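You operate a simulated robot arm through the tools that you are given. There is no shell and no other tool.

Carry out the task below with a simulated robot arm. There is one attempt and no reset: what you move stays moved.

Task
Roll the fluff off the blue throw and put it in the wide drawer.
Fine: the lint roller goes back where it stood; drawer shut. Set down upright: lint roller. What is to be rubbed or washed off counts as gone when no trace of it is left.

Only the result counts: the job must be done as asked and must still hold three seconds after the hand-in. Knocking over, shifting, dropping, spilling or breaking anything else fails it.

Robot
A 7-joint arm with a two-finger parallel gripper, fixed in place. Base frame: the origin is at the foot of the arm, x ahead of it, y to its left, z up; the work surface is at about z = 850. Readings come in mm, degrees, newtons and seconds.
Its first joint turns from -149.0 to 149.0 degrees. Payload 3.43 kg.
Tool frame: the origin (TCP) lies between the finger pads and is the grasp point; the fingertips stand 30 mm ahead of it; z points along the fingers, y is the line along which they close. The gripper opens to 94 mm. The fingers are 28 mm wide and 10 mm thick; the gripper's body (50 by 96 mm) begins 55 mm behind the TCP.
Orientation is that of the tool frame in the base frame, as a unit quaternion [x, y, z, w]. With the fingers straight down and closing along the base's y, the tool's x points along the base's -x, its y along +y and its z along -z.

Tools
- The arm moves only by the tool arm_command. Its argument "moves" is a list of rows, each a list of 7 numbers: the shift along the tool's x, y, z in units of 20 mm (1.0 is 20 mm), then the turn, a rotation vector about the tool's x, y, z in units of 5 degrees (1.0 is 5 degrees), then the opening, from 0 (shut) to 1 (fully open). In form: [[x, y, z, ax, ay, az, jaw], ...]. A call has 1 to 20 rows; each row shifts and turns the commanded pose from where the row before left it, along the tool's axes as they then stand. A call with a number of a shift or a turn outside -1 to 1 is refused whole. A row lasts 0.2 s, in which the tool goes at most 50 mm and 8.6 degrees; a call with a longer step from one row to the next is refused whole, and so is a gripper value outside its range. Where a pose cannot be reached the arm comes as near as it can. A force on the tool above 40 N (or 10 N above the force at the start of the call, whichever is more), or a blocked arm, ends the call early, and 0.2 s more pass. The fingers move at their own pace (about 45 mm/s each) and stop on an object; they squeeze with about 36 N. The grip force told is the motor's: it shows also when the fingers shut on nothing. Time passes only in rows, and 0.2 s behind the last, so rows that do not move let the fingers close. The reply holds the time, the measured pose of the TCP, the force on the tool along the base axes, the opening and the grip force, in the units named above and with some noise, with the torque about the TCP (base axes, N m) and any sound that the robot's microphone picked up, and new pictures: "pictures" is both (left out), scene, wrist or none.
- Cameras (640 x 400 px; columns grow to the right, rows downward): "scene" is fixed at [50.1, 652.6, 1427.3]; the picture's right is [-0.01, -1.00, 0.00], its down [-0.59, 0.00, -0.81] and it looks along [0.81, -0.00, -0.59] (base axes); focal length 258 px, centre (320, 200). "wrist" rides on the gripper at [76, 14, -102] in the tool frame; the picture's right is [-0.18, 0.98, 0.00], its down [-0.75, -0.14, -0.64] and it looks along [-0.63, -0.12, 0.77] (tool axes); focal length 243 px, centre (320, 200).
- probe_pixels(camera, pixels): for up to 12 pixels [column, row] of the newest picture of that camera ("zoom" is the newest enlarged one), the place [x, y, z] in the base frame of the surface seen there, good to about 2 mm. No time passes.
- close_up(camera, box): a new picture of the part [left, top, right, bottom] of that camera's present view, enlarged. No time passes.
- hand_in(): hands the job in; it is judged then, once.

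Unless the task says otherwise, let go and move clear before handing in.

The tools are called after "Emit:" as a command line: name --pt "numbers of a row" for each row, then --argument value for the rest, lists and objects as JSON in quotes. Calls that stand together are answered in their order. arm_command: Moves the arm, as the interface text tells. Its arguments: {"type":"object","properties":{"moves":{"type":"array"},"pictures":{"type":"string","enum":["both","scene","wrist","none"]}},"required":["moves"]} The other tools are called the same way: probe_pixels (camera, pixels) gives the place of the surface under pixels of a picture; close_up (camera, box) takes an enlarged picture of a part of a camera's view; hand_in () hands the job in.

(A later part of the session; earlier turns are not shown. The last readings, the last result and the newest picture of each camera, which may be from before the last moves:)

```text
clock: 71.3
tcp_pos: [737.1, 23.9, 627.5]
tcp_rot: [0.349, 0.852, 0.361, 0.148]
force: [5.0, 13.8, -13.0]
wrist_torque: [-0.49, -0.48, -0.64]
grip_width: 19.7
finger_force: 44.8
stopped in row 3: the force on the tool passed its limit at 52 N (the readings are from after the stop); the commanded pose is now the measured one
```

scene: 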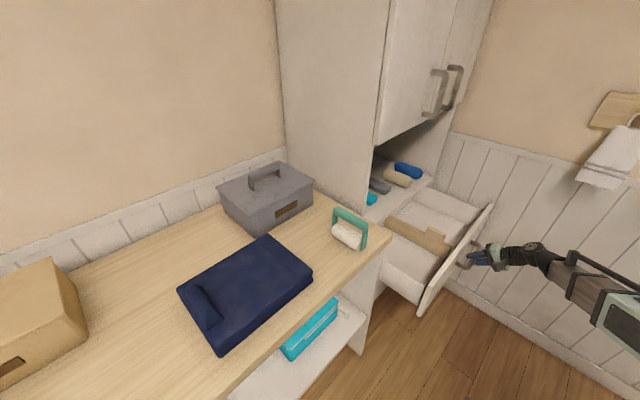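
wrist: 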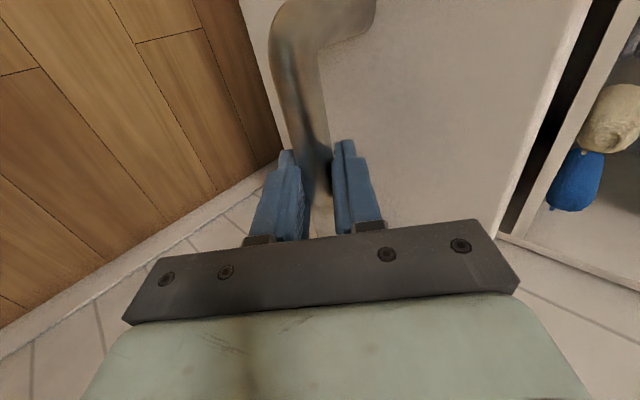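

The end stop was hit at about 280 mm of travel. I'll open the fingers, back off along the approach line, and look into the drawer.

Emit:
arm_command --pt "0 0 0 0 0 0 0.2" --pt "0 0 0 0 0 0 0.4" --pt "0 0 0 0 0 0 0.4" --pt "0 0 0 0 0 0 0.4" --pictures "none"

Emit:
arm_command --pt "0 0 -0.5 0 0 0 0.4" --pt "0 0 -0.9 0 0 0 0.4" --pt "0 0 -0.9 0 0 0 0.4" --pt "0 0 -0.9 0 0 0 0.4" --pt "0 0 -0.9 0 0 0 0.4" --pt "0 0 -0.9 0 0 0 0.4" --pt "0 0 0 0 0 0 0.4"

Emit:
close_up --camera "scene" --box '[370, 175, 510, 320]'

```text
clock: 72.3
tcp_pos: [736.7, 24.1, 628.0]
tcp_rot: [0.349, 0.852, 0.361, 0.149]
force: [0.9, -0.1, -0.4]
wrist_torque: [0.01, -0.04, -0.01]
grip_width: 37.7
finger_force: 0.1
```

```text
clock: 73.9
tcp_pos: [685.1, -27.2, 698.0]
tcp_rot: [0.35, 0.851, 0.361, 0.149]
force: [-0.1, 0.1, 0.4]
wrist_torque: [-0.02, -0.01, -0.01]
grip_width: 37.6
finger_force: 0.0
```

scene: 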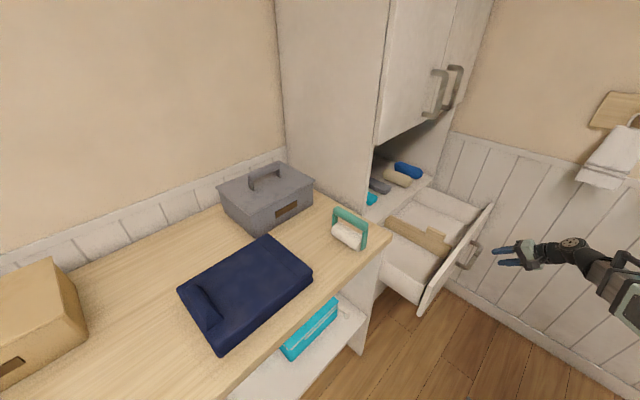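
wrist: 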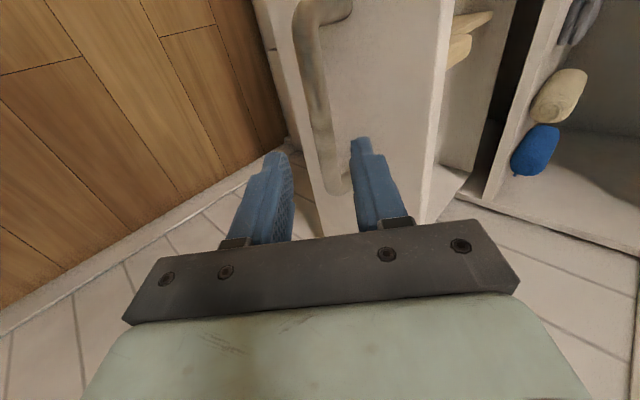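

```text
2.76 times, centred on (440, 248) of scene
```

zoom: 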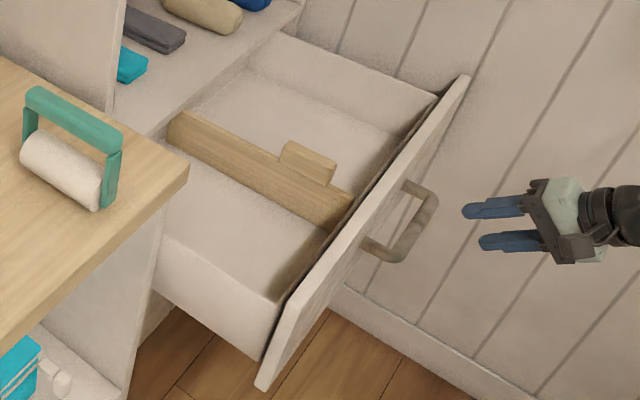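

Now the drawer interior is visible in the zoom. I'll probe the divider, walls and floor edges.

Emit:
probe_pixels --camera "zoom" --pixels '[[310, 155], [170, 130], [195, 118], [350, 200], [330, 225], [260, 175], [245, 195], [200, 270], [275, 300], [290, 290], [265, 385], [465, 82]]'

Emit:
probe_pixels --camera "zoom" --pixels '[[225, 230], [300, 255], [180, 175], [270, 290], [200, 245], [255, 85], [300, 60], [385, 100], [430, 95], [395, 135], [215, 100], [340, 120]]'

```text
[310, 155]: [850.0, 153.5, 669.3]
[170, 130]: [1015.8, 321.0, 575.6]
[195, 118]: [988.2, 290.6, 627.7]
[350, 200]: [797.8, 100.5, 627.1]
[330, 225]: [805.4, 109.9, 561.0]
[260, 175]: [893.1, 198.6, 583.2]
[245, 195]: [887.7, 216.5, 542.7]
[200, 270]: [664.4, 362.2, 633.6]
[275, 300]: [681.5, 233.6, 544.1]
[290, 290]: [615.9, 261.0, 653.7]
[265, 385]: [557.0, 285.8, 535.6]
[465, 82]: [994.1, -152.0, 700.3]
```

```text
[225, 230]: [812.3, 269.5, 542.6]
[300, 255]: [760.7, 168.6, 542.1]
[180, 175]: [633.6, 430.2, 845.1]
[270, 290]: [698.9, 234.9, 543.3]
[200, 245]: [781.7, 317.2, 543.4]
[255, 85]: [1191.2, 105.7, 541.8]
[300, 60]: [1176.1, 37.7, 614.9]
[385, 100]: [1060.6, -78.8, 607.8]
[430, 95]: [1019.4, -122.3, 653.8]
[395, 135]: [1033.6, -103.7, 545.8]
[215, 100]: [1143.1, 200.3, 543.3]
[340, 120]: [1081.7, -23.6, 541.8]
```

Measured: left compartment ≈226–491 (265 mm), right compartment ≈505–805 (300 mm), front inner face s≈620, so the 260×188 mm throw fits in the right compartment as it lies. I'll now rise and level the gripper out.

Emit:
arm_command --pt "0 0.715 -0.7 0 0 0 0.6" --pt "0 0.715 -0.7 0 0 0 0.6" --pt "0 0.715 -0.7 0 0 0 0.6" --pt "0 0.715 -0.7 0 0 0 0.6" --pt "0 0.715 -0.7 0 0 0 0.6" --pt "0 0.715 -0.7 0 0 0 0.6" --pt "0 0.715 -0.7 0 0 0 0.6" --pt "0 0.715 -0.7 0 0 0 0.6" --pt "0 0.715 -0.7 0 0 0 0.6" --pt "0 0.715 -0.7 0 0 0 0.6" --pt "0 0 0 1 0 0 0.6" --pt "0 0 0 1 0 0 0.6" --pt "0 0 0 1 0 0 0.6" --pt "0 0 0 1 0 0 0.6" --pt "0 0 0 1 0 0 0.6" --pt "0 0 0 1 0 0 0.6" --pt "0 0 0 1 0 0 0.6" --pt "0 0 0 1 0 0 0.6" --pt "0 0 0 1 0 0 0.6"

```text
clock: 77.9
tcp_pos: [685.5, -27.5, 898.8]
tcp_rot: [0.381, 0.925, 0.007, 0.004]
force: [0.5, -0.1, 0.3]
wrist_torque: [0.03, 0.03, 0.01]
grip_width: 56.3
finger_force: 0.0
```

scene: 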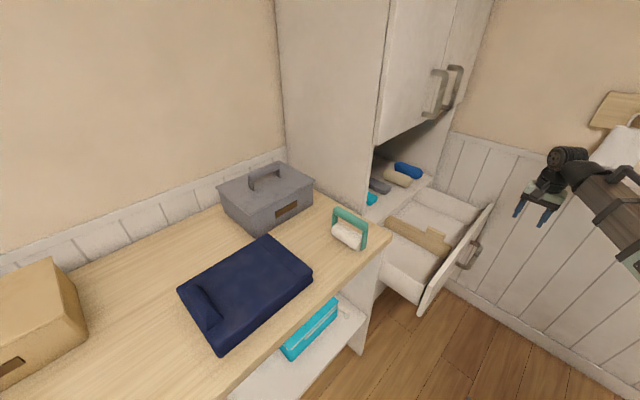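
wrist: 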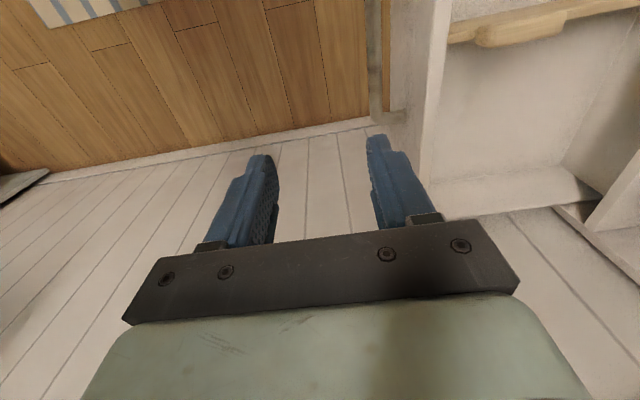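

Levelled at s≈465, t≈504, z≈899. I'll yaw −90° so the fingers close along t again (camera toward the base).

Emit:
arm_command --pt "0 0 0 0 0 -1 0.6" --pt "0 0 0 0 0 -1 0.6" --pt "0 0 0 0 0 -1 0.6" --pt "0 0 0 0 0 -1 0.6" --pt "0 0 0 0 0 -1 0.6" --pt "0 0 0 0 0 -1 0.6" --pt "0 0 0 0 0 -1 0.6" --pt "0 0 0 0 0 -1 0.6" --pt "0 0 0 0 0 -1 0.6" --pt "0 0 0 0 0 -1 0.6" --pt "0 0 0 0 0 -1 0.6" --pt "0 0 0 0 0 -1 0.6" --pt "0 0 0 0 0 -1 0.6" --pt "0 0 0 0 0 -1 0.6" --pt "0 0 0 0 0 -1 0.6" --pt "0 0 0 0 0 -1 0.6" --pt "0 0 0 0 0 -1 0.6" --pt "0 0 0 0 0 -1 0.6"

```text
clock: 81.7
tcp_pos: [684.6, -28.3, 897.4]
tcp_rot: [-0.386, 0.922, 0.003, 0.008]
force: [0.3, 0.3, -0.1]
wrist_torque: [0.02, -0.01, -0.01]
grip_width: 56.2
finger_force: 0.0
```

scene: 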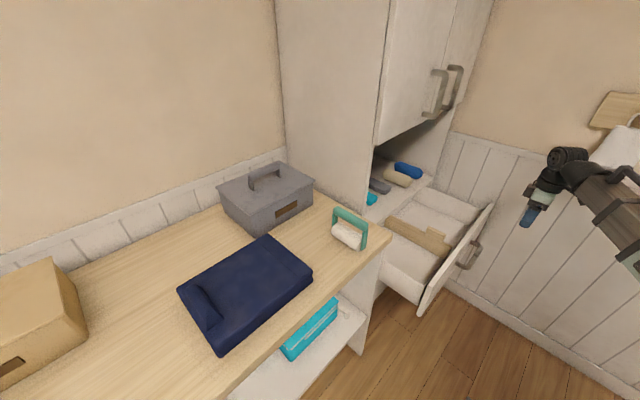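
wrist: 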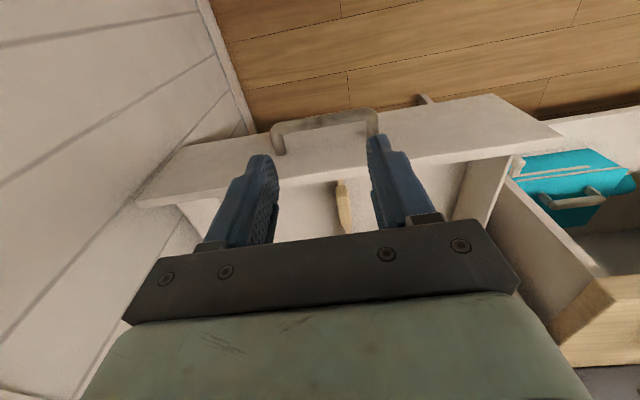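

The drawer front, handle and divider tab are visible in the wrist picture. I'll rehearse the placing pose over the right compartment (s≈745, t≈548) to check reach and view the inside.

Emit:
arm_command --pt "-0.94 -0.147 0 0 0 0 0.6" --pt "-0.94 -0.147 0 0 0 0 0.6" --pt "-0.94 -0.147 0 0 0 0 0.6" --pt "-0.94 -0.147 0 0 0 0 0.6" --pt "-0.94 -0.147 0 0 0 0 0.6" --pt "-0.94 -0.147 0 0 0 0 0.6" --pt "-0.94 -0.147 0 0 0 0 0.6" --pt "-0.94 -0.147 0 0 0 0 0.6" --pt "-0.94 -0.147 0 0 0 0 0.6" --pt "-0.94 -0.147 0 0 0 0 0.6" --pt "-0.94 -0.147 0 0 0 0 0.6" --pt "-0.94 -0.147 0 0 0 0 0.6" --pt "-0.94 -0.147 0 0 0 0 0.6" --pt "-0.94 -0.147 0 0 0 0 0.6" --pt "-0.94 -0.147 0 0 0 0 0.6" --pt "0 0 0 0 0 0 0.6"

```text
clock: 85.1
tcp_pos: [913.7, 141.6, 902.2]
tcp_rot: [-0.385, 0.923, 0.002, 0.007]
force: [0.3, 0.7, -0.4]
wrist_torque: [0.0, -0.01, -0.01]
grip_width: 56.5
finger_force: 0.0
```

scene: 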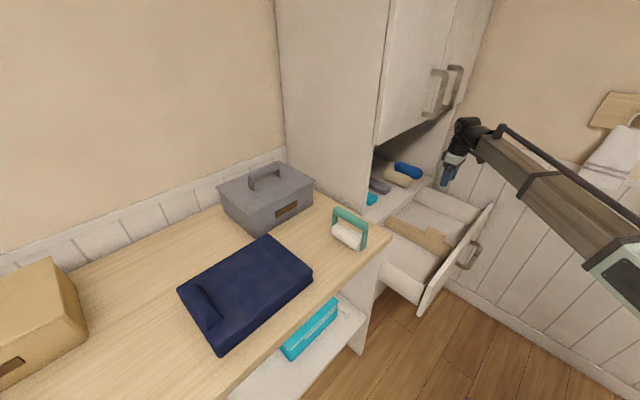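
wrist: 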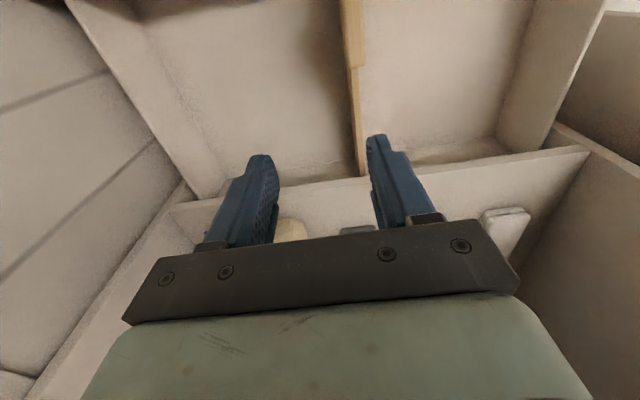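

From here I can see both compartments: the divider at (355,90), the far wall at (150,100). I'll probe for exact widths.

Emit:
probe_pixels --camera "wrist" --pixels '[[250, 80], [200, 60], [215, 170], [130, 20], [350, 60], [360, 100], [358, 150], [430, 80], [520, 80], [570, 60], [160, 90], [175, 120]]'

Emit:
close_up --camera "wrist" --box '[60, 0, 640, 260]'

```text
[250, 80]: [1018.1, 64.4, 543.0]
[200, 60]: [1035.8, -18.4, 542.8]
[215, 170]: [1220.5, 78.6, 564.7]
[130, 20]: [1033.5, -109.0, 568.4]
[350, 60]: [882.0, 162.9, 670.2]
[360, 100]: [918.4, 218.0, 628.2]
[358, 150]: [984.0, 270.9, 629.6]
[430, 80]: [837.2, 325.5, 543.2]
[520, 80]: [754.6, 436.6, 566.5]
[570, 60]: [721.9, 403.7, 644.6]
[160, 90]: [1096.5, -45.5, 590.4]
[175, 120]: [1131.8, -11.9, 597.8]
```

```text
1.10 times, centred on (350, 130) of wrist
```

zoom: 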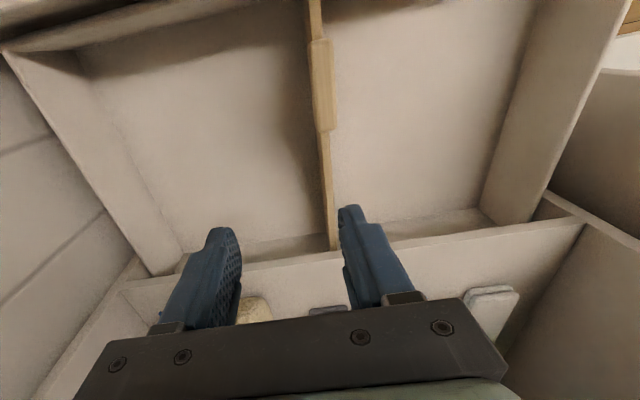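

Right compartment spans t≈505–808, tab reaches t≈510 at z≈670. I'll test the reach downward here to z≈712 (fingertips stay above the tab).

Emit:
arm_command --pt "0 0 1 0 0 0 0.6" --pt "0 0 1 0 0 0 0.6" --pt "0 0 1 0 0 0 0.6" --pt "0 0 1 0 0 0 0.6" --pt "0 0 1 0 0 0 0.6" --pt "0 0 1 0 0 0 0.6" --pt "0 0 1 0 0 0 0.6" --pt "0 0 1 0 0 0 0.6" --pt "0 0 1 0 0 0 0.6" --pt "0 0 0.5 0 0 0 0.6" --pt "0 0 0 0 0 0 0.6"

```text
clock: 87.5
tcp_pos: [916.5, 143.7, 712.2]
tcp_rot: [-0.386, 0.923, 0.002, 0.008]
force: [-0.5, -0.7, -0.2]
wrist_torque: [-0.02, -0.03, 0.01]
grip_width: 56.6
finger_force: 0.0
```

scene: 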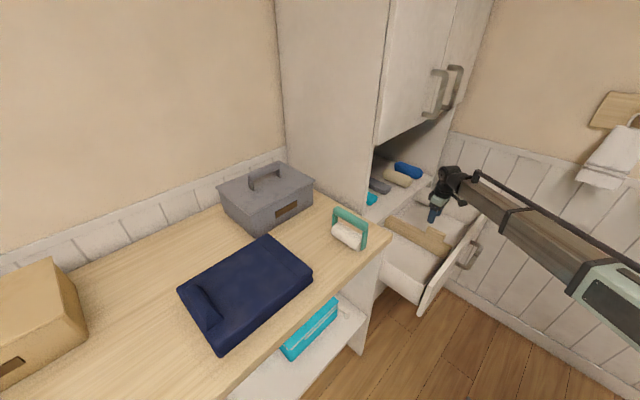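
wrist: 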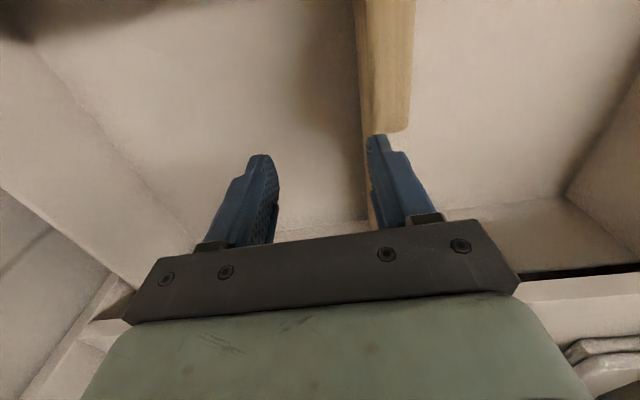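

Reach is fine down here. Now I rehearse the carrying path backwards with the empty gripper: up to z≈955, back to s≈650.

Emit:
arm_command --pt "0 0 -1 0 0 0 0.6" --pt "0 0 -1 0 0 0 0.6" --pt "0 0 -1 0 0 0 0.6" --pt "0 0 -1 0 0 0 0.6" --pt "0 0 -1 0 0 0 0.6" --pt "0 0 -1 0 0 0 0.6" --pt "0 0 -1 0 0 0 0.6" --pt "0 0 -1 0 0 0 0.6" --pt "0 0 -1 0 0 0 0.6" --pt "0 0 -1 0 0 0 0.6" --pt "0 0 -1 0 0 0 0.6" --pt "0 0 -1 0 0 0 0.6" --pt "0.9 0 0 0 0 0 0.6" --pt "0.9 0 0 0 0 0 0.6" --pt "0.9 0 0 0 0 0 0.6" --pt "0.9 0 0 0 0 0 0.6" --pt "0.9 0 0 0 0 0 0.6" --pt "0 0.8 0 0 0 0 0.6" --pt "0 0.8 0 0 0 0 0.6" --pt "0 0.8 0 0 0 0 0.6" --pictures "scene"

Emit:
arm_command --pt "0 0.9 0 0 0 0 0.6" --pt "0 0.9 0 0 0 0 0.6" --pt "0 0.9 0 0 0 0 0.6" --pt "0 0.9 0 0 0 0 0.6" --pt "0 0.9 0 0 0 0 0.6" --pt "0 0.9 0 0 0 0 0.6" --pt "0 0.9 0 0 0 0 0.6" --pt "0 0.9 0 0 0 0 0.6" --pt "0 0.9 0 0 0 0 0.6" --pt "0 0.9 0 0 0 0 0.6" --pt "0 0.9 0 0 0 0 0.6" --pt "0 0.9 0 0 0 0 0.6" --pt "0 0.9 0 0 0 0 0.6" --pt "0 0.9 0 0 0 0 0.6" --pt "0 0.9 0 0 0 0 0.6" --pt "0 0.9 0 0 0 0 0.6" --pt "0 0.9 0 0 0 0 0.6"

```text
clock: 91.7
tcp_pos: [815.3, 112.0, 950.7]
tcp_rot: [-0.385, 0.923, 0.003, 0.007]
force: [0.3, 0.8, 1.0]
wrist_torque: [-0.01, -0.01, -0.02]
grip_width: 56.3
finger_force: 0.1
```

scene: 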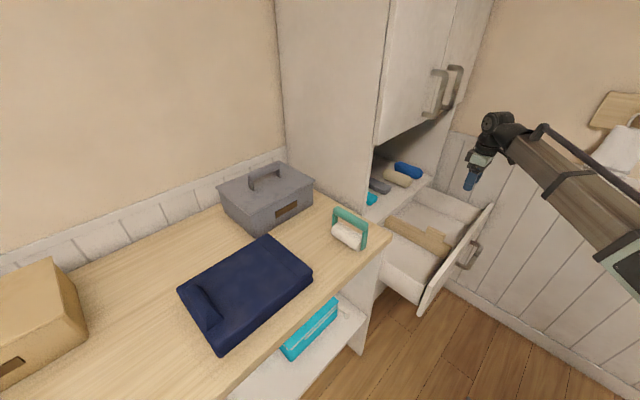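

```text
clock: 95.3
tcp_pos: [598.9, 326.5, 950.1]
tcp_rot: [-0.385, 0.923, 0.002, 0.008]
force: [0.5, 0.2, 0.2]
wrist_torque: [0.03, -0.01, -0.01]
grip_width: 56.4
finger_force: 0.1
```

scene: 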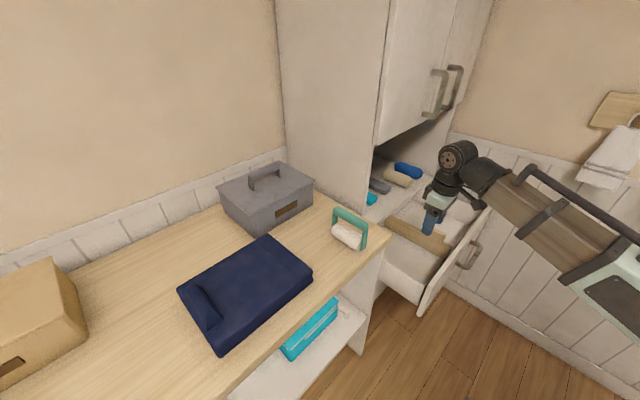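
wrist: 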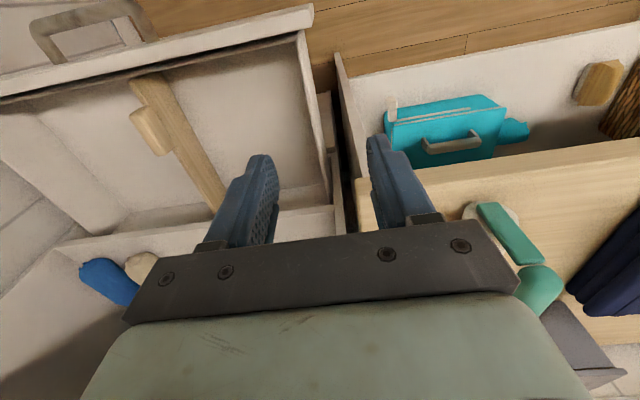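

No contact so far at s≈654, t≈193. I continue along toward the throw's end.

Emit:
arm_command --pt "0 0.95 0 0 0 0 0.7" --pt "0 0.95 0 0 0 0 0.7" --pt "0 0.95 0 0 0 0 0.7" --pt "0 0.95 0 0 0 0 0.7" --pt "0 0.95 0 0 0 0 0.7" --pt "0 0.95 0 0 0 0 0.7" --pt "0 0.95 0 0 0 0 0.7" --pt "0 0.95 0 0 0 0 0.7" --pt "0 0.95 0 0 0 0 0.7" --pt "0 0.95 0 0 0 0 0.7" --pt "0 0.95 0 0 0 0 0.7" --pt "0 0.95 0 0 0 0 0.7" --pt "0 0.95 0 0 0 0 0.7" --pt "0 0.95 0 0 0 0 0.7" --pt "0 0.95 0 0 0 0 0.7" --pt "0 0.95 0 0 0 0 0.7" --pt "0 0.95 0 0 0 0 0.7" --pt "0 0.95 0 0 0 0 0.7" --pt "0 0.95 0 0 0 0 0.7" --pt "0 0.95 0 0 0 0 0.7"

```text
clock: 99.5
tcp_pos: [327.1, 594.9, 948.4]
tcp_rot: [-0.385, 0.923, 0.003, 0.008]
force: [-0.3, 0.1, 0.7]
wrist_torque: [-0.01, -0.03, -0.01]
grip_width: 65.9
finger_force: 0.0
```

scene: 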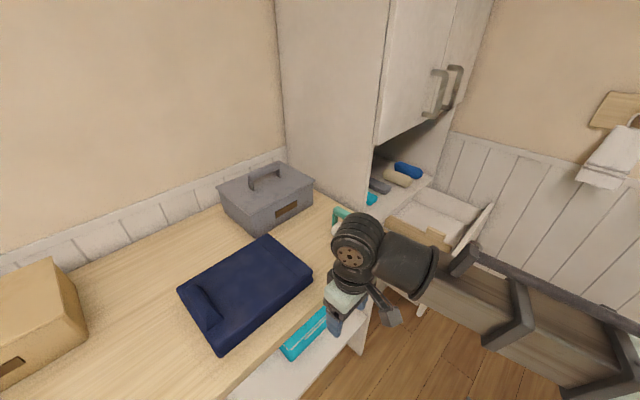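
wrist: 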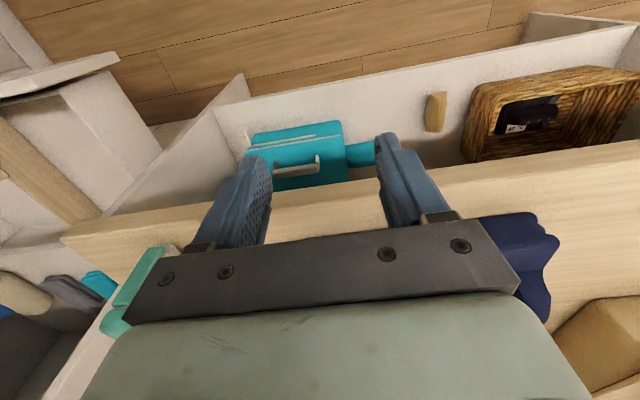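

No contact the whole way at z≈950. I'll now go above the ridge at about (366,904), z≈1000.

Emit:
arm_command --pt "0 0 -1 0 0 0 0.75" --pt "0 0 -1 0 0 0 0.75" --pt "0 0 -0.6 0 0 0 0.75" --pt "-0.946 0.738 0 0 0 0 0.75" --pt "-0.946 0.738 0 0 0 0 0.75" --pt "-0.946 0.738 0 0 0 0 0.75" --pt "-0.946 0.738 0 0 0 0 0.75" --pt "-0.946 0.738 0 0 0 0 0.75" --pt "-0.946 0.738 0 0 0 0 0.75" --pt "-0.946 0.738 0 0 0 0 0.75" --pt "-0.946 0.738 0 0 0 0 0.75" --pt "-0.946 0.738 0 0 0 0 0.75" --pt "-0.946 0.738 0 0 0 0 0.75" --pt "-0.946 0.738 0 0 0 0 0.75" --pt "-0.946 0.738 0 0 0 0 0.75" --pt "-0.946 0.738 0 0 0 0 0.75" --pt "0 0 0 0 0 0 0.75"

Emit:
close_up --camera "wrist" --box '[160, 0, 560, 250]'

```text
clock: 103.1
tcp_pos: [363.7, 904.2, 1005.8]
tcp_rot: [-0.384, 0.923, 0.002, 0.007]
force: [0.1, 0.5, -0.3]
wrist_torque: [0.03, -0.01, 0.0]
grip_width: 70.5
finger_force: 0.0
```

scene: 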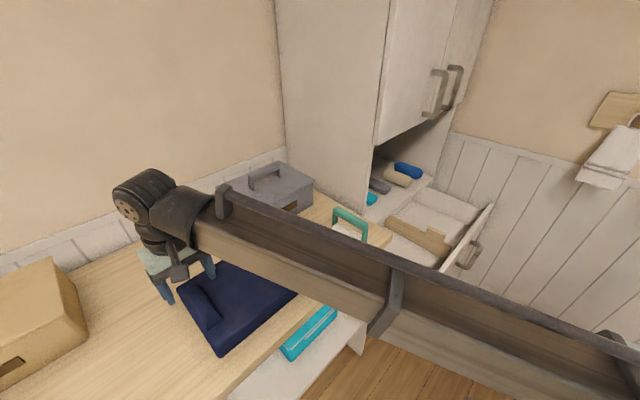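
wrist: 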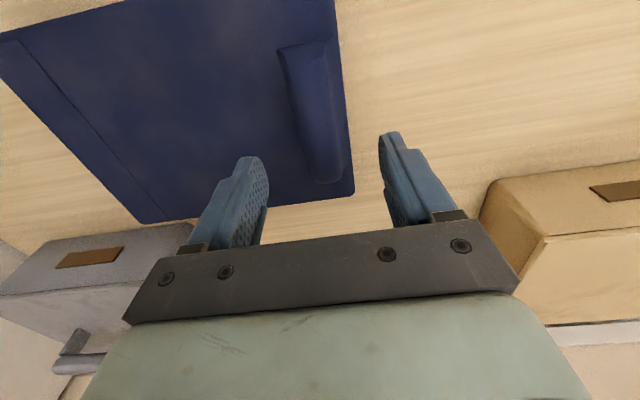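

```text
1.60 times, centred on (360, 125) of wrist
```

zoom: 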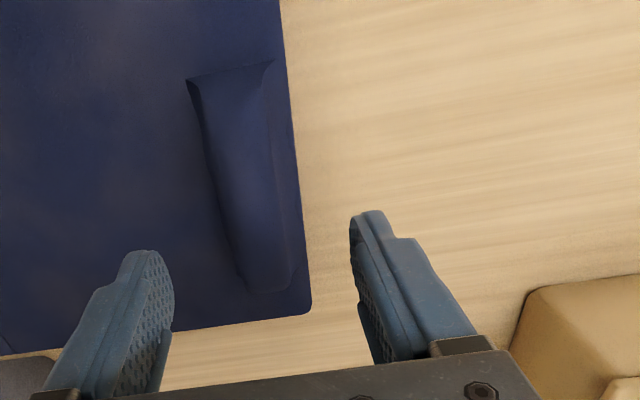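

The ridge is seen between the fingers' gap, zoom (190–270, 65–290). I'll probe its edges and end points.

Emit:
probe_pixels --camera "zoom" --pixels '[[230, 78], [262, 90], [240, 180], [268, 180], [215, 170], [285, 180], [265, 285], [285, 270], [250, 270], [190, 85], [275, 62], [300, 240]]'

Emit:
probe_pixels --camera "zoom" --pixels '[[225, 110], [255, 110], [235, 140], [262, 140], [250, 220], [278, 220], [232, 220], [290, 220], [272, 260], [298, 300], [280, 10], [230, 240]]'

```text
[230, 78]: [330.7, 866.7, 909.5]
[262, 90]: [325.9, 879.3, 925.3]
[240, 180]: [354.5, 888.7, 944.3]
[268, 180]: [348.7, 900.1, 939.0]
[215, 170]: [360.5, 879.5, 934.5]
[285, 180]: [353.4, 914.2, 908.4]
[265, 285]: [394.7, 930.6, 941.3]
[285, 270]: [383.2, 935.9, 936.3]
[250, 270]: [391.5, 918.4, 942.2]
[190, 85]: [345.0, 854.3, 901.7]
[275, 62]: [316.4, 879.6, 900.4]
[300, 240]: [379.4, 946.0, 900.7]
```

```text
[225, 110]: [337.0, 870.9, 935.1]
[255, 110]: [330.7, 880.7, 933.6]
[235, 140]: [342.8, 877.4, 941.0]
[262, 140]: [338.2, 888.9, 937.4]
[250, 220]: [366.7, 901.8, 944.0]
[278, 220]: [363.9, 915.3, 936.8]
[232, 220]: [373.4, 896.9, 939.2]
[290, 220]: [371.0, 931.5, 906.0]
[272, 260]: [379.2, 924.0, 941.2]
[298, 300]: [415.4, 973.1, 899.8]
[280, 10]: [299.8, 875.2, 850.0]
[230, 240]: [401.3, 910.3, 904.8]
```

The ridge is centred at t≈−379 (38 mm wide at its base, top z≈944), s≈897. I'll shift 3 mm and descend to z≈936 so fingertips stay just over the throw's top.

Emit:
arm_command --pt "0 -0.15 0 0 0 0 0.75" --pt "0 0 0.9 0 0 0 0.75" --pt "0 0 0.9 0 0 0 0.75" --pt "0 0 0.9 0 0 0 0.75" --pt "0 0 0.5 0 0 0 0.75" --pt "0 0 0.25 0 0 0 0.75" --pt "0 0 0 0 0 0 0.75"

Emit:
close_up --camera "scene" --box '[110, 190, 310, 360]'

```text
clock: 104.7
tcp_pos: [367.9, 901.8, 935.8]
tcp_rot: [-0.385, 0.923, 0.002, 0.008]
force: [-0.6, -0.5, -1.2]
wrist_torque: [-0.02, 0.0, 0.0]
grip_width: 70.6
finger_force: 0.1
```

scene: 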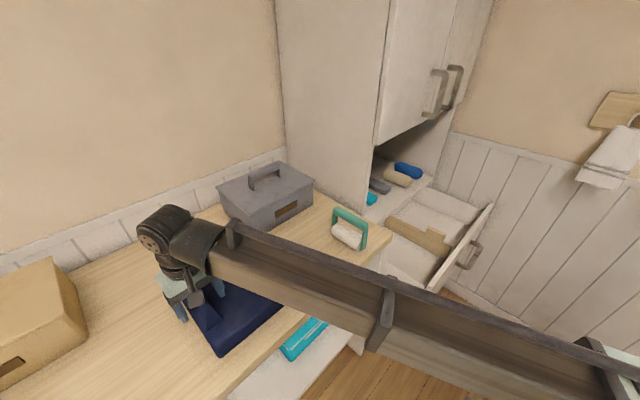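
wrist: 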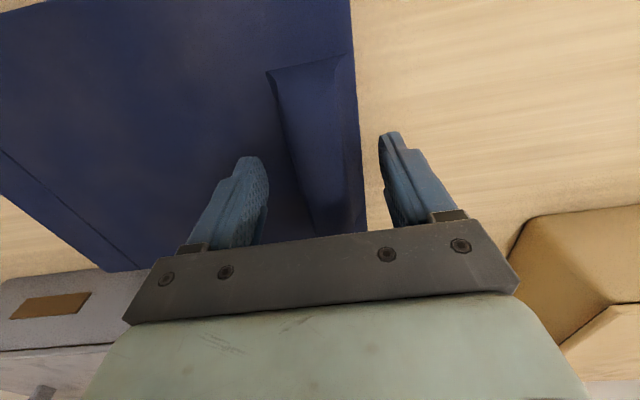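

```text
2.35 times, centred on (210, 275) of scene
```

zoom: 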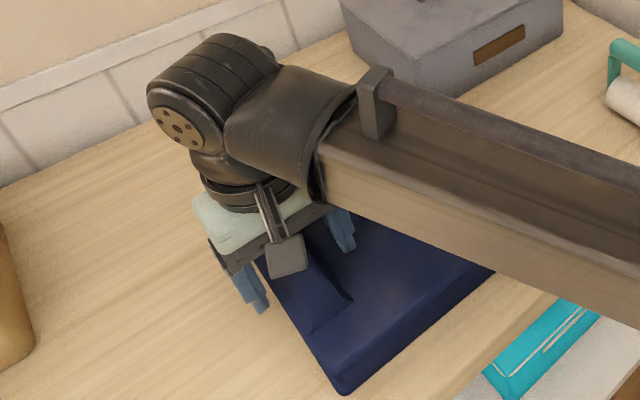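

Fingers straddle the ridge with no contact. I'll close on it.

Emit:
arm_command --pt "0 0.04 0 0 0 0 0.4" --pt "0 0 0 0 0 0 0.2" --pt "0 0 0 0 0 0 0.0" --pt "0 0 0 0 0 0 0.0" --pt "0 0 0 0 0 0 0.0"

```text
clock: 105.9
tcp_pos: [365.9, 903.2, 937.1]
tcp_rot: [-0.385, 0.923, 0.003, 0.008]
force: [-2.5, 1.5, 1.3]
wrist_torque: [0.11, 0.03, -0.12]
grip_width: 30.4
finger_force: 36.1
```

scene: 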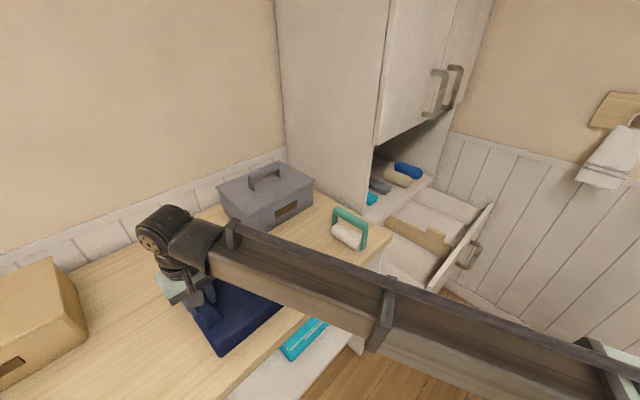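
wrist: 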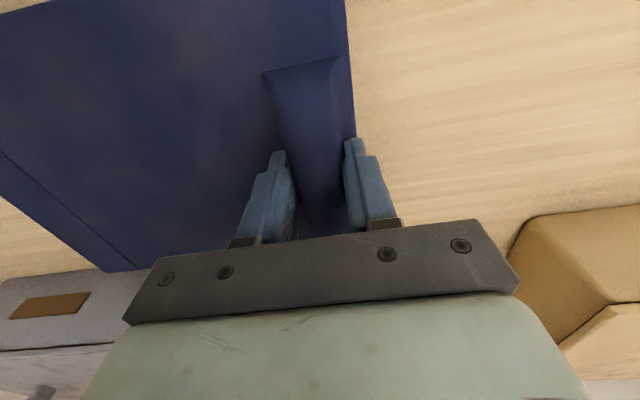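

Gripped at 30.4 mm with 36 N. I'll lift 40 mm slowly and see how the throw hangs.

Emit:
arm_command --pt "0 0 -0.25 0 0 0 0" --pt "0 0 -0.5 0 0 0 0" --pt "0 0 -0.5 0 0 0 0" --pt "0 0 -0.75 0 0 0 0" --pt "0 0 0 0 0 0 0"

Emit:
close_up --camera "scene" --box '[110, 190, 350, 370]'

```text
clock: 107.1
tcp_pos: [366.2, 903.2, 975.2]
tcp_rot: [-0.385, 0.923, 0.002, 0.006]
force: [0.1, -0.3, -3.9]
wrist_torque: [0.3, 0.34, 0.02]
grip_width: 30.5
finger_force: 36.2
```

scene: 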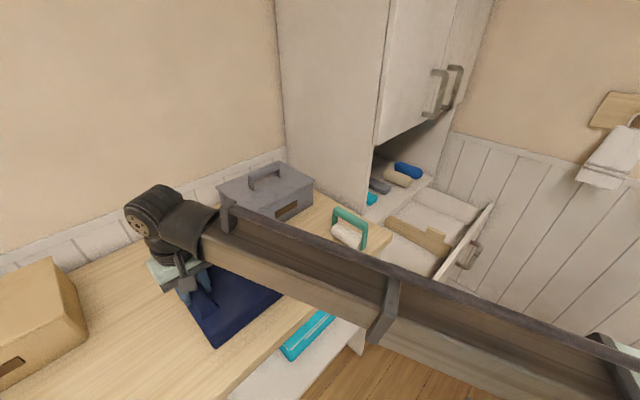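
wrist: 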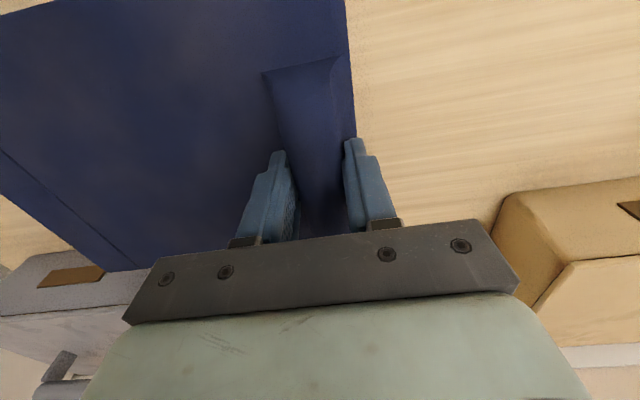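

```text
2.22 times, centred on (230, 280) of scene
```

zoom: 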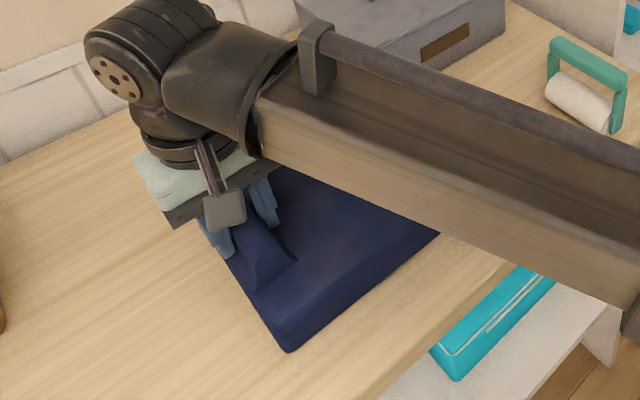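

The throw lifts level with the gripper (3.9 N, no slip). I'll probe its far top surface to check for droop.

Emit:
probe_pixels --camera "wrist" --pixels '[[30, 80], [30, 140], [100, 220], [200, 50], [330, 20], [340, 120]]'

```text
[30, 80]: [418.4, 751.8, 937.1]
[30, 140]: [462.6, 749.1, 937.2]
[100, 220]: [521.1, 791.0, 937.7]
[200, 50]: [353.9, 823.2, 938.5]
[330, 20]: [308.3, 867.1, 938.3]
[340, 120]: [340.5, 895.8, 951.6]
```

The throw is level (top z≈937–938 everywhere). I'll raise it a bit and pull it back over the bench edge to s≈640.

Emit:
arm_command --pt "0 0 -0.7 0 0 0 0" --pt "0.4 0 0 0 0 0 0" --pt "0.8 0 0 0 0 0 0" --pt "0.8 0 0 0 0 0 0" --pt "0.8 0 0 0 0 0 0" --pt "0.8 0 0 0 0 0 0" --pt "0.8 0 0 0 0 0 0" --pt "0.8 0 0 0 0 0 0" --pt "0.8 0 0 0 0 0 0" --pt "0.8 0 0 0 0 0 0" --pt "0.8 0 0 0 0 0 0" --pt "0.8 0 0 0 0 0 0" --pt "0.8 0 0 0 0 0 0" --pt "0.8 0 0 0 0 0 0" --pt "0.8 0 0 0 0 0 0" --pt "0.8 0 0 0 0 0 0" --pt "0.8 0 0 0 0 0 0" --pt "0.4 0 0 0 0 0 0" --pt "0 0 0 0 0 0 0"

```text
clock: 111.1
tcp_pos: [187.2, 720.7, 986.7]
tcp_rot: [-0.385, 0.923, 0.003, 0.009]
force: [-0.3, 1.0, -4.0]
wrist_torque: [0.31, 0.35, -0.01]
grip_width: 30.4
finger_force: 36.5
```

scene: 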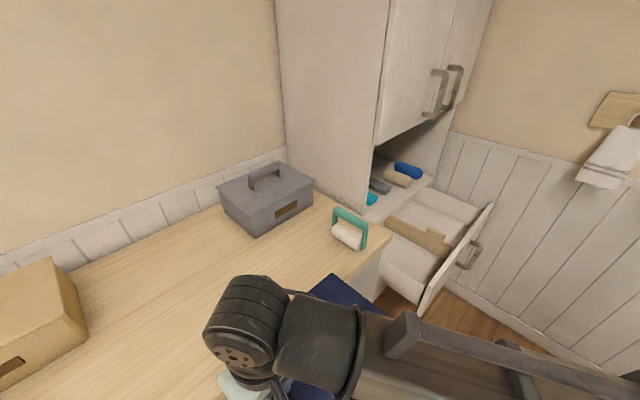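
wrist: 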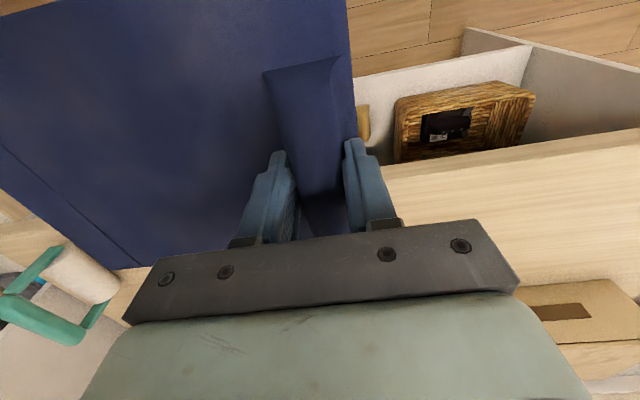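

Throw is clear of the bench at s≈642 with the roller to its side. I'll carry it along +t toward the drawer.

Emit:
arm_command --pt "0 -0.4 0 0 0 0 0" --pt "0 -0.8 0 0 0 0 0" --pt "0 -0.85 0 0 0 0 0" --pt "0 -0.85 0 0 0 0 0" --pt "0 -0.85 0 0 0 0 0" --pt "0 -0.85 0 0 0 0 0" --pt "0 -0.85 0 0 0 0 0" --pt "0 -0.85 0 0 0 0 0" --pt "0 -0.85 0 0 0 0 0" --pt "0 -0.85 0 0 0 0 0" --pt "0 -0.85 0 0 0 0 0" --pt "0 -0.85 0 0 0 0 0" --pt "0 -0.85 0 0 0 0 0" --pt "0 -0.85 0 0 0 0 0" --pt "0 -0.85 0 0 0 0 0" --pt "0 -0.85 0 0 0 0 0" --pt "0 -0.85 0 0 0 0 0" --pt "0 -0.85 0 0 0 0 0" --pt "0 -0.6 0 0 0 0 0" --pt "0 -0.3 0 0 0 0 0"

```text
clock: 115.3
tcp_pos: [408.1, 497.8, 983.8]
tcp_rot: [-0.385, 0.923, 0.002, 0.008]
force: [0.2, -0.8, -4.2]
wrist_torque: [0.32, 0.33, 0.01]
grip_width: 30.2
finger_force: 36.4
```

scene: 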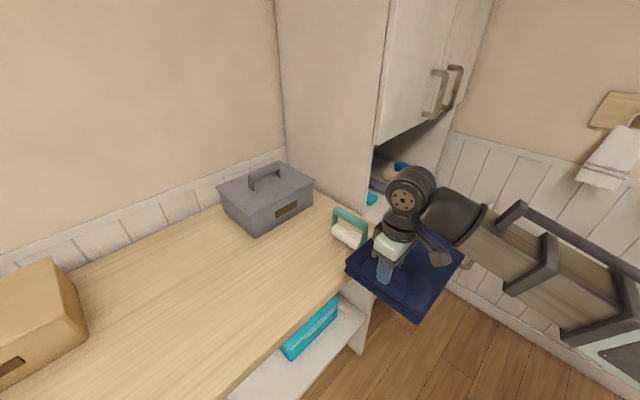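
wrist: 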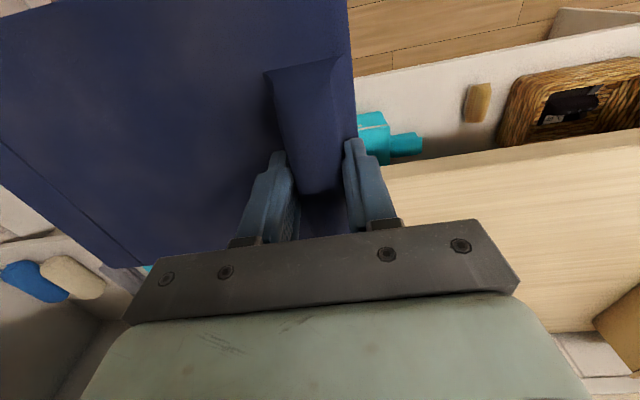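

The throw is held level and steady (t≈−63). I keep carrying it along.

Emit:
arm_command --pt "0 -0.4 0 0 0 0 0" --pt "0 -0.8 0 0 0 0 0" --pt "0 -0.85 0 0 0 0 0" --pt "0 -0.85 0 0 0 0 0" --pt "0 -0.85 0 0 0 0 0" --pt "0 -0.85 0 0 0 0 0" --pt "0 -0.85 0 0 0 0 0" --pt "0 -0.85 0 0 0 0 0" --pt "0 -0.85 0 0 0 0 0" --pt "0 -0.85 0 0 0 0 0" --pt "0 -0.85 0 0 0 0 0" --pt "0 -0.85 0 0 0 0 0" --pt "0 -0.85 0 0 0 0 0" --pt "0 -0.85 0 0 0 0 0" --pt "0 -0.85 0 0 0 0 0" --pt "0 -0.85 0 0 0 0 0" --pt "0 -0.85 0 0 0 0 0" --pt "0 -0.85 0 0 0 0 0" --pt "0 -0.6 0 0 0 0 0" --pt "0 -0.3 0 0 0 0 0"

```text
clock: 119.5
tcp_pos: [632.0, 277.4, 986.7]
tcp_rot: [-0.385, 0.923, 0.002, 0.009]
force: [0.5, -1.0, -4.6]
wrist_torque: [0.31, 0.36, -0.01]
grip_width: 30.3
finger_force: 36.2
```

scene: 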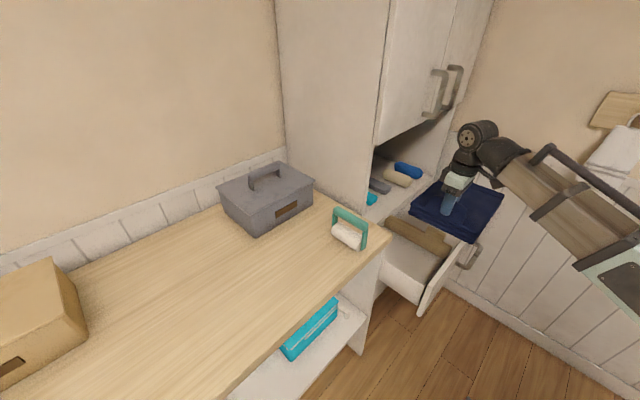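
wrist: 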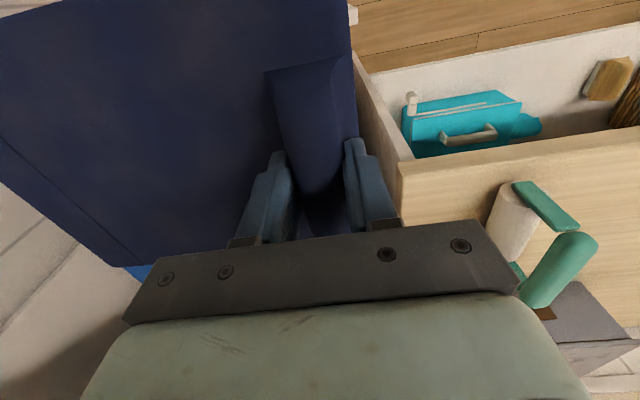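

At s≈643, t≈251 now. I'll carry on to t≈554.

Emit:
arm_command --pt "0 -0.4 0 0 0 0 0" --pt "0 -0.8 0 0 0 0 0" --pt "0 -0.85 0 0 0 0 0" --pt "0 -0.85 0 0 0 0 0" --pt "0 -0.85 0 0 0 0 0" --pt "0 -0.85 0 0 0 0 0" --pt "0 -0.85 0 0 0 0 0" --pt "0 -0.85 0 0 0 0 0" --pt "0 -0.85 0 0 0 0 0" --pt "0 -0.85 0 0 0 0 0" --pt "0 -0.85 0 0 0 0 0" --pt "0 -0.85 0 0 0 0 0" --pt "0 -0.85 0 0 0 0 0" --pt "0 -0.85 0 0 0 0 0" --pt "0 -0.85 0 0 0 0 0" --pt "0 -0.85 0 0 0 0 0" --pt "0 -0.85 0 0 0 0 0" --pt "0 -0.85 0 0 0 0 0" --pt "0 -0.4 0 0 0 0 0" --pt "0 0 0 0 0 0 0"

```text
clock: 123.7
tcp_pos: [849.0, 63.2, 987.2]
tcp_rot: [-0.385, 0.923, 0.002, 0.007]
force: [0.0, 0.0, -4.4]
wrist_torque: [0.29, 0.33, 0.01]
grip_width: 30.4
finger_force: 36.3
```

scene: 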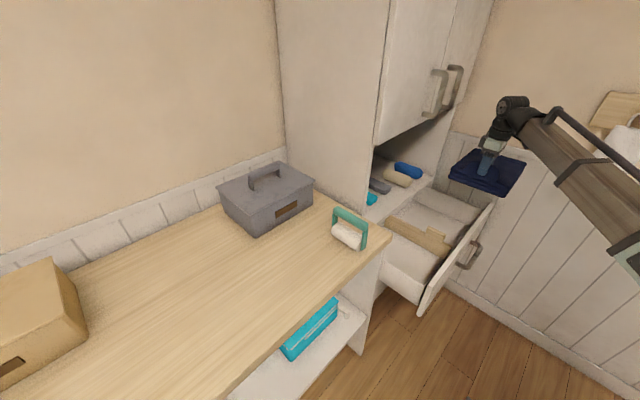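
wrist: 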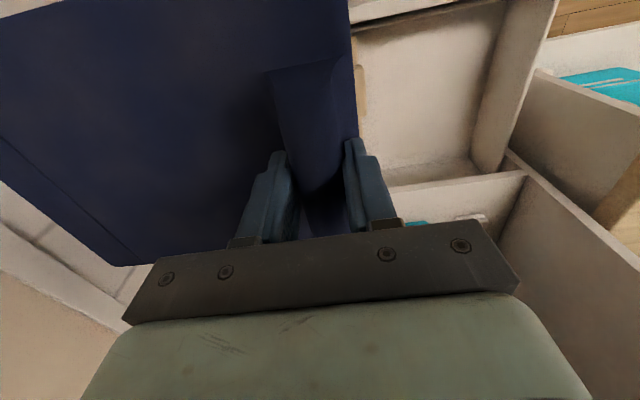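

At s≈645, t≈556. I'll move over the compartment to s≈746 and check the edges before lowering.

Emit:
arm_command --pt "-0.6 0 0 0 0 0 0" --pt "-0.9 0 0 0 0 0 0" --pt "-0.9 0 0 0 0 0 0" --pt "-0.9 0 0 0 0 0 0" --pt "-0.9 0 0 0 0 0 0" --pt "-0.8 0.03 0 0 0 0 0" --pt "0 0 0 0 0 0 0"

Emit:
probe_pixels --camera "wrist" --pixels '[[10, 140], [60, 200], [110, 255], [340, 20], [345, 60], [100, 20], [250, 20]]'

Emit:
close_up --camera "scene" --box '[380, 80, 560, 320]'

```text
clock: 125.3
tcp_pos: [918.1, 135.4, 990.3]
tcp_rot: [-0.385, 0.923, 0.002, 0.007]
force: [-0.7, -0.6, -5.2]
wrist_torque: [0.3, 0.35, -0.01]
grip_width: 30.7
finger_force: 36.3
```

scene: 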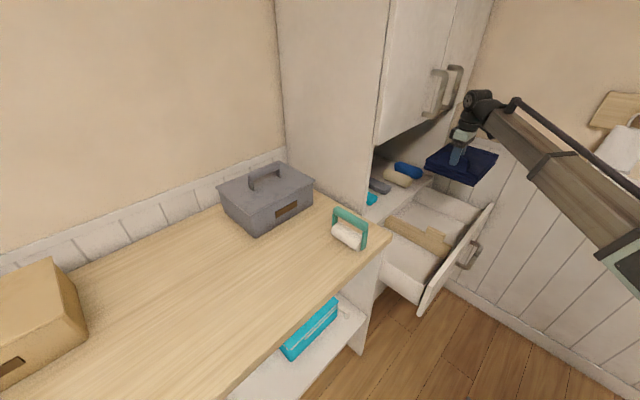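
wrist: 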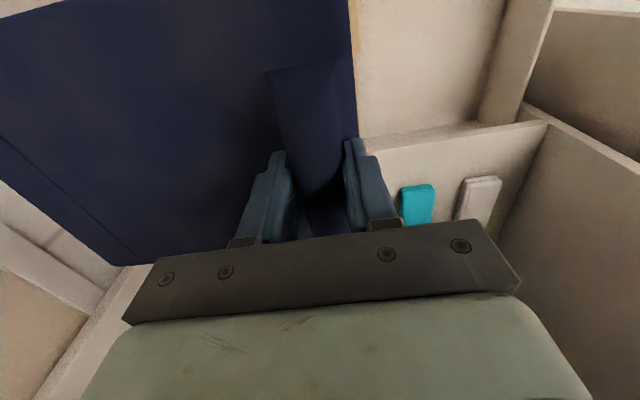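

```text
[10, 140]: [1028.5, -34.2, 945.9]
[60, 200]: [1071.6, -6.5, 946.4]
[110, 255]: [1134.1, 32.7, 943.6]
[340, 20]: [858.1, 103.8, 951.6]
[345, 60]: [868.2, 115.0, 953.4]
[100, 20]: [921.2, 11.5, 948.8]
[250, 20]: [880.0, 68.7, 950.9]
```

```text
1.67 times, centred on (470, 200) of scene
```

zoom: 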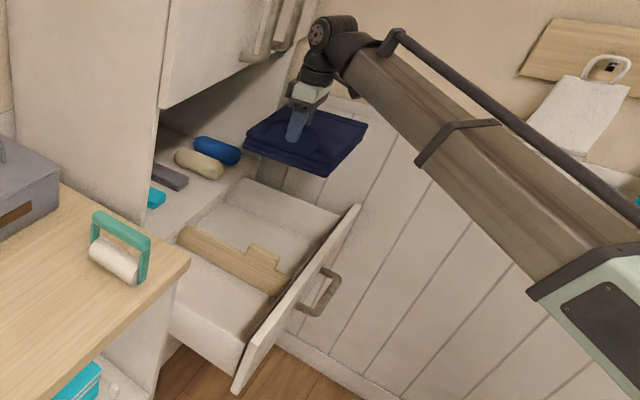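

The throw hangs nearly level (far edge ~8 mm lower), spanning about t 531–791 between divider tab (511) and wall (808). I'll shift 3 mm and lower to z≈730 first.

Emit:
arm_command --pt "0 0.12 0.5 0 0 0 0" --pt "0 0 0.9 0 0 0 0" --pt "0 0 0.9 0 0 0 0" --pt "0 0 0.9 0 0 0 0" --pt "0 0 0.9 0 0 0 0" --pt "0 0 0.9 0 0 0 0" --pt "0 0 0.9 0 0 0 0" --pt "0 0 0.9 0 0 0 0" --pt "0 0 0.9 0 0 0 0" --pt "0 0 0.9 0 0 0 0" --pt "0 0 0.9 0 0 0 0" --pt "0 0 0.9 0 0 0 0" --pt "0 0 0.9 0 0 0 0" --pt "0 0 0.9 0 0 0 0" --pt "0 0 0.5 0 0 0 0" --pt "0 0 0 0 0 0 0"

Emit:
close_up --camera "scene" --box '[360, 150, 520, 310]'

```text
clock: 128.7
tcp_pos: [920.2, 139.2, 734.0]
tcp_rot: [-0.385, 0.923, 0.003, 0.007]
force: [0.8, -0.6, -3.6]
wrist_torque: [0.32, 0.31, -0.01]
grip_width: 30.7
finger_force: 36.1
```

scene: 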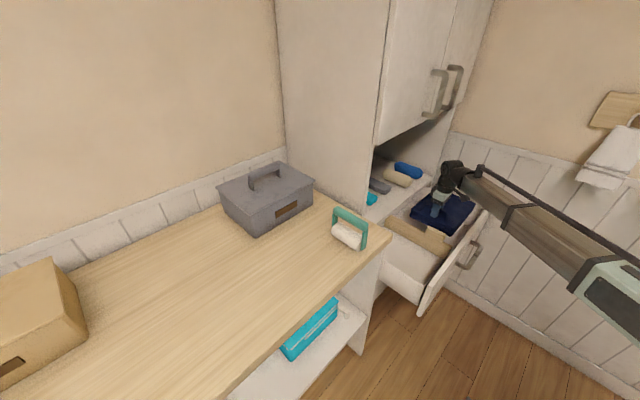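
wrist: 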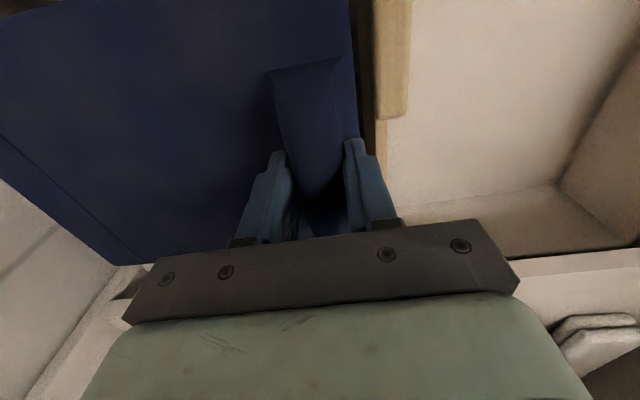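

```text
2.50 times, centred on (440, 230) of scene
```

zoom: 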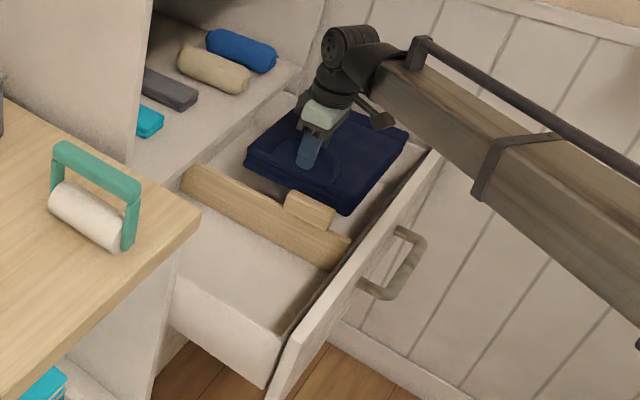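

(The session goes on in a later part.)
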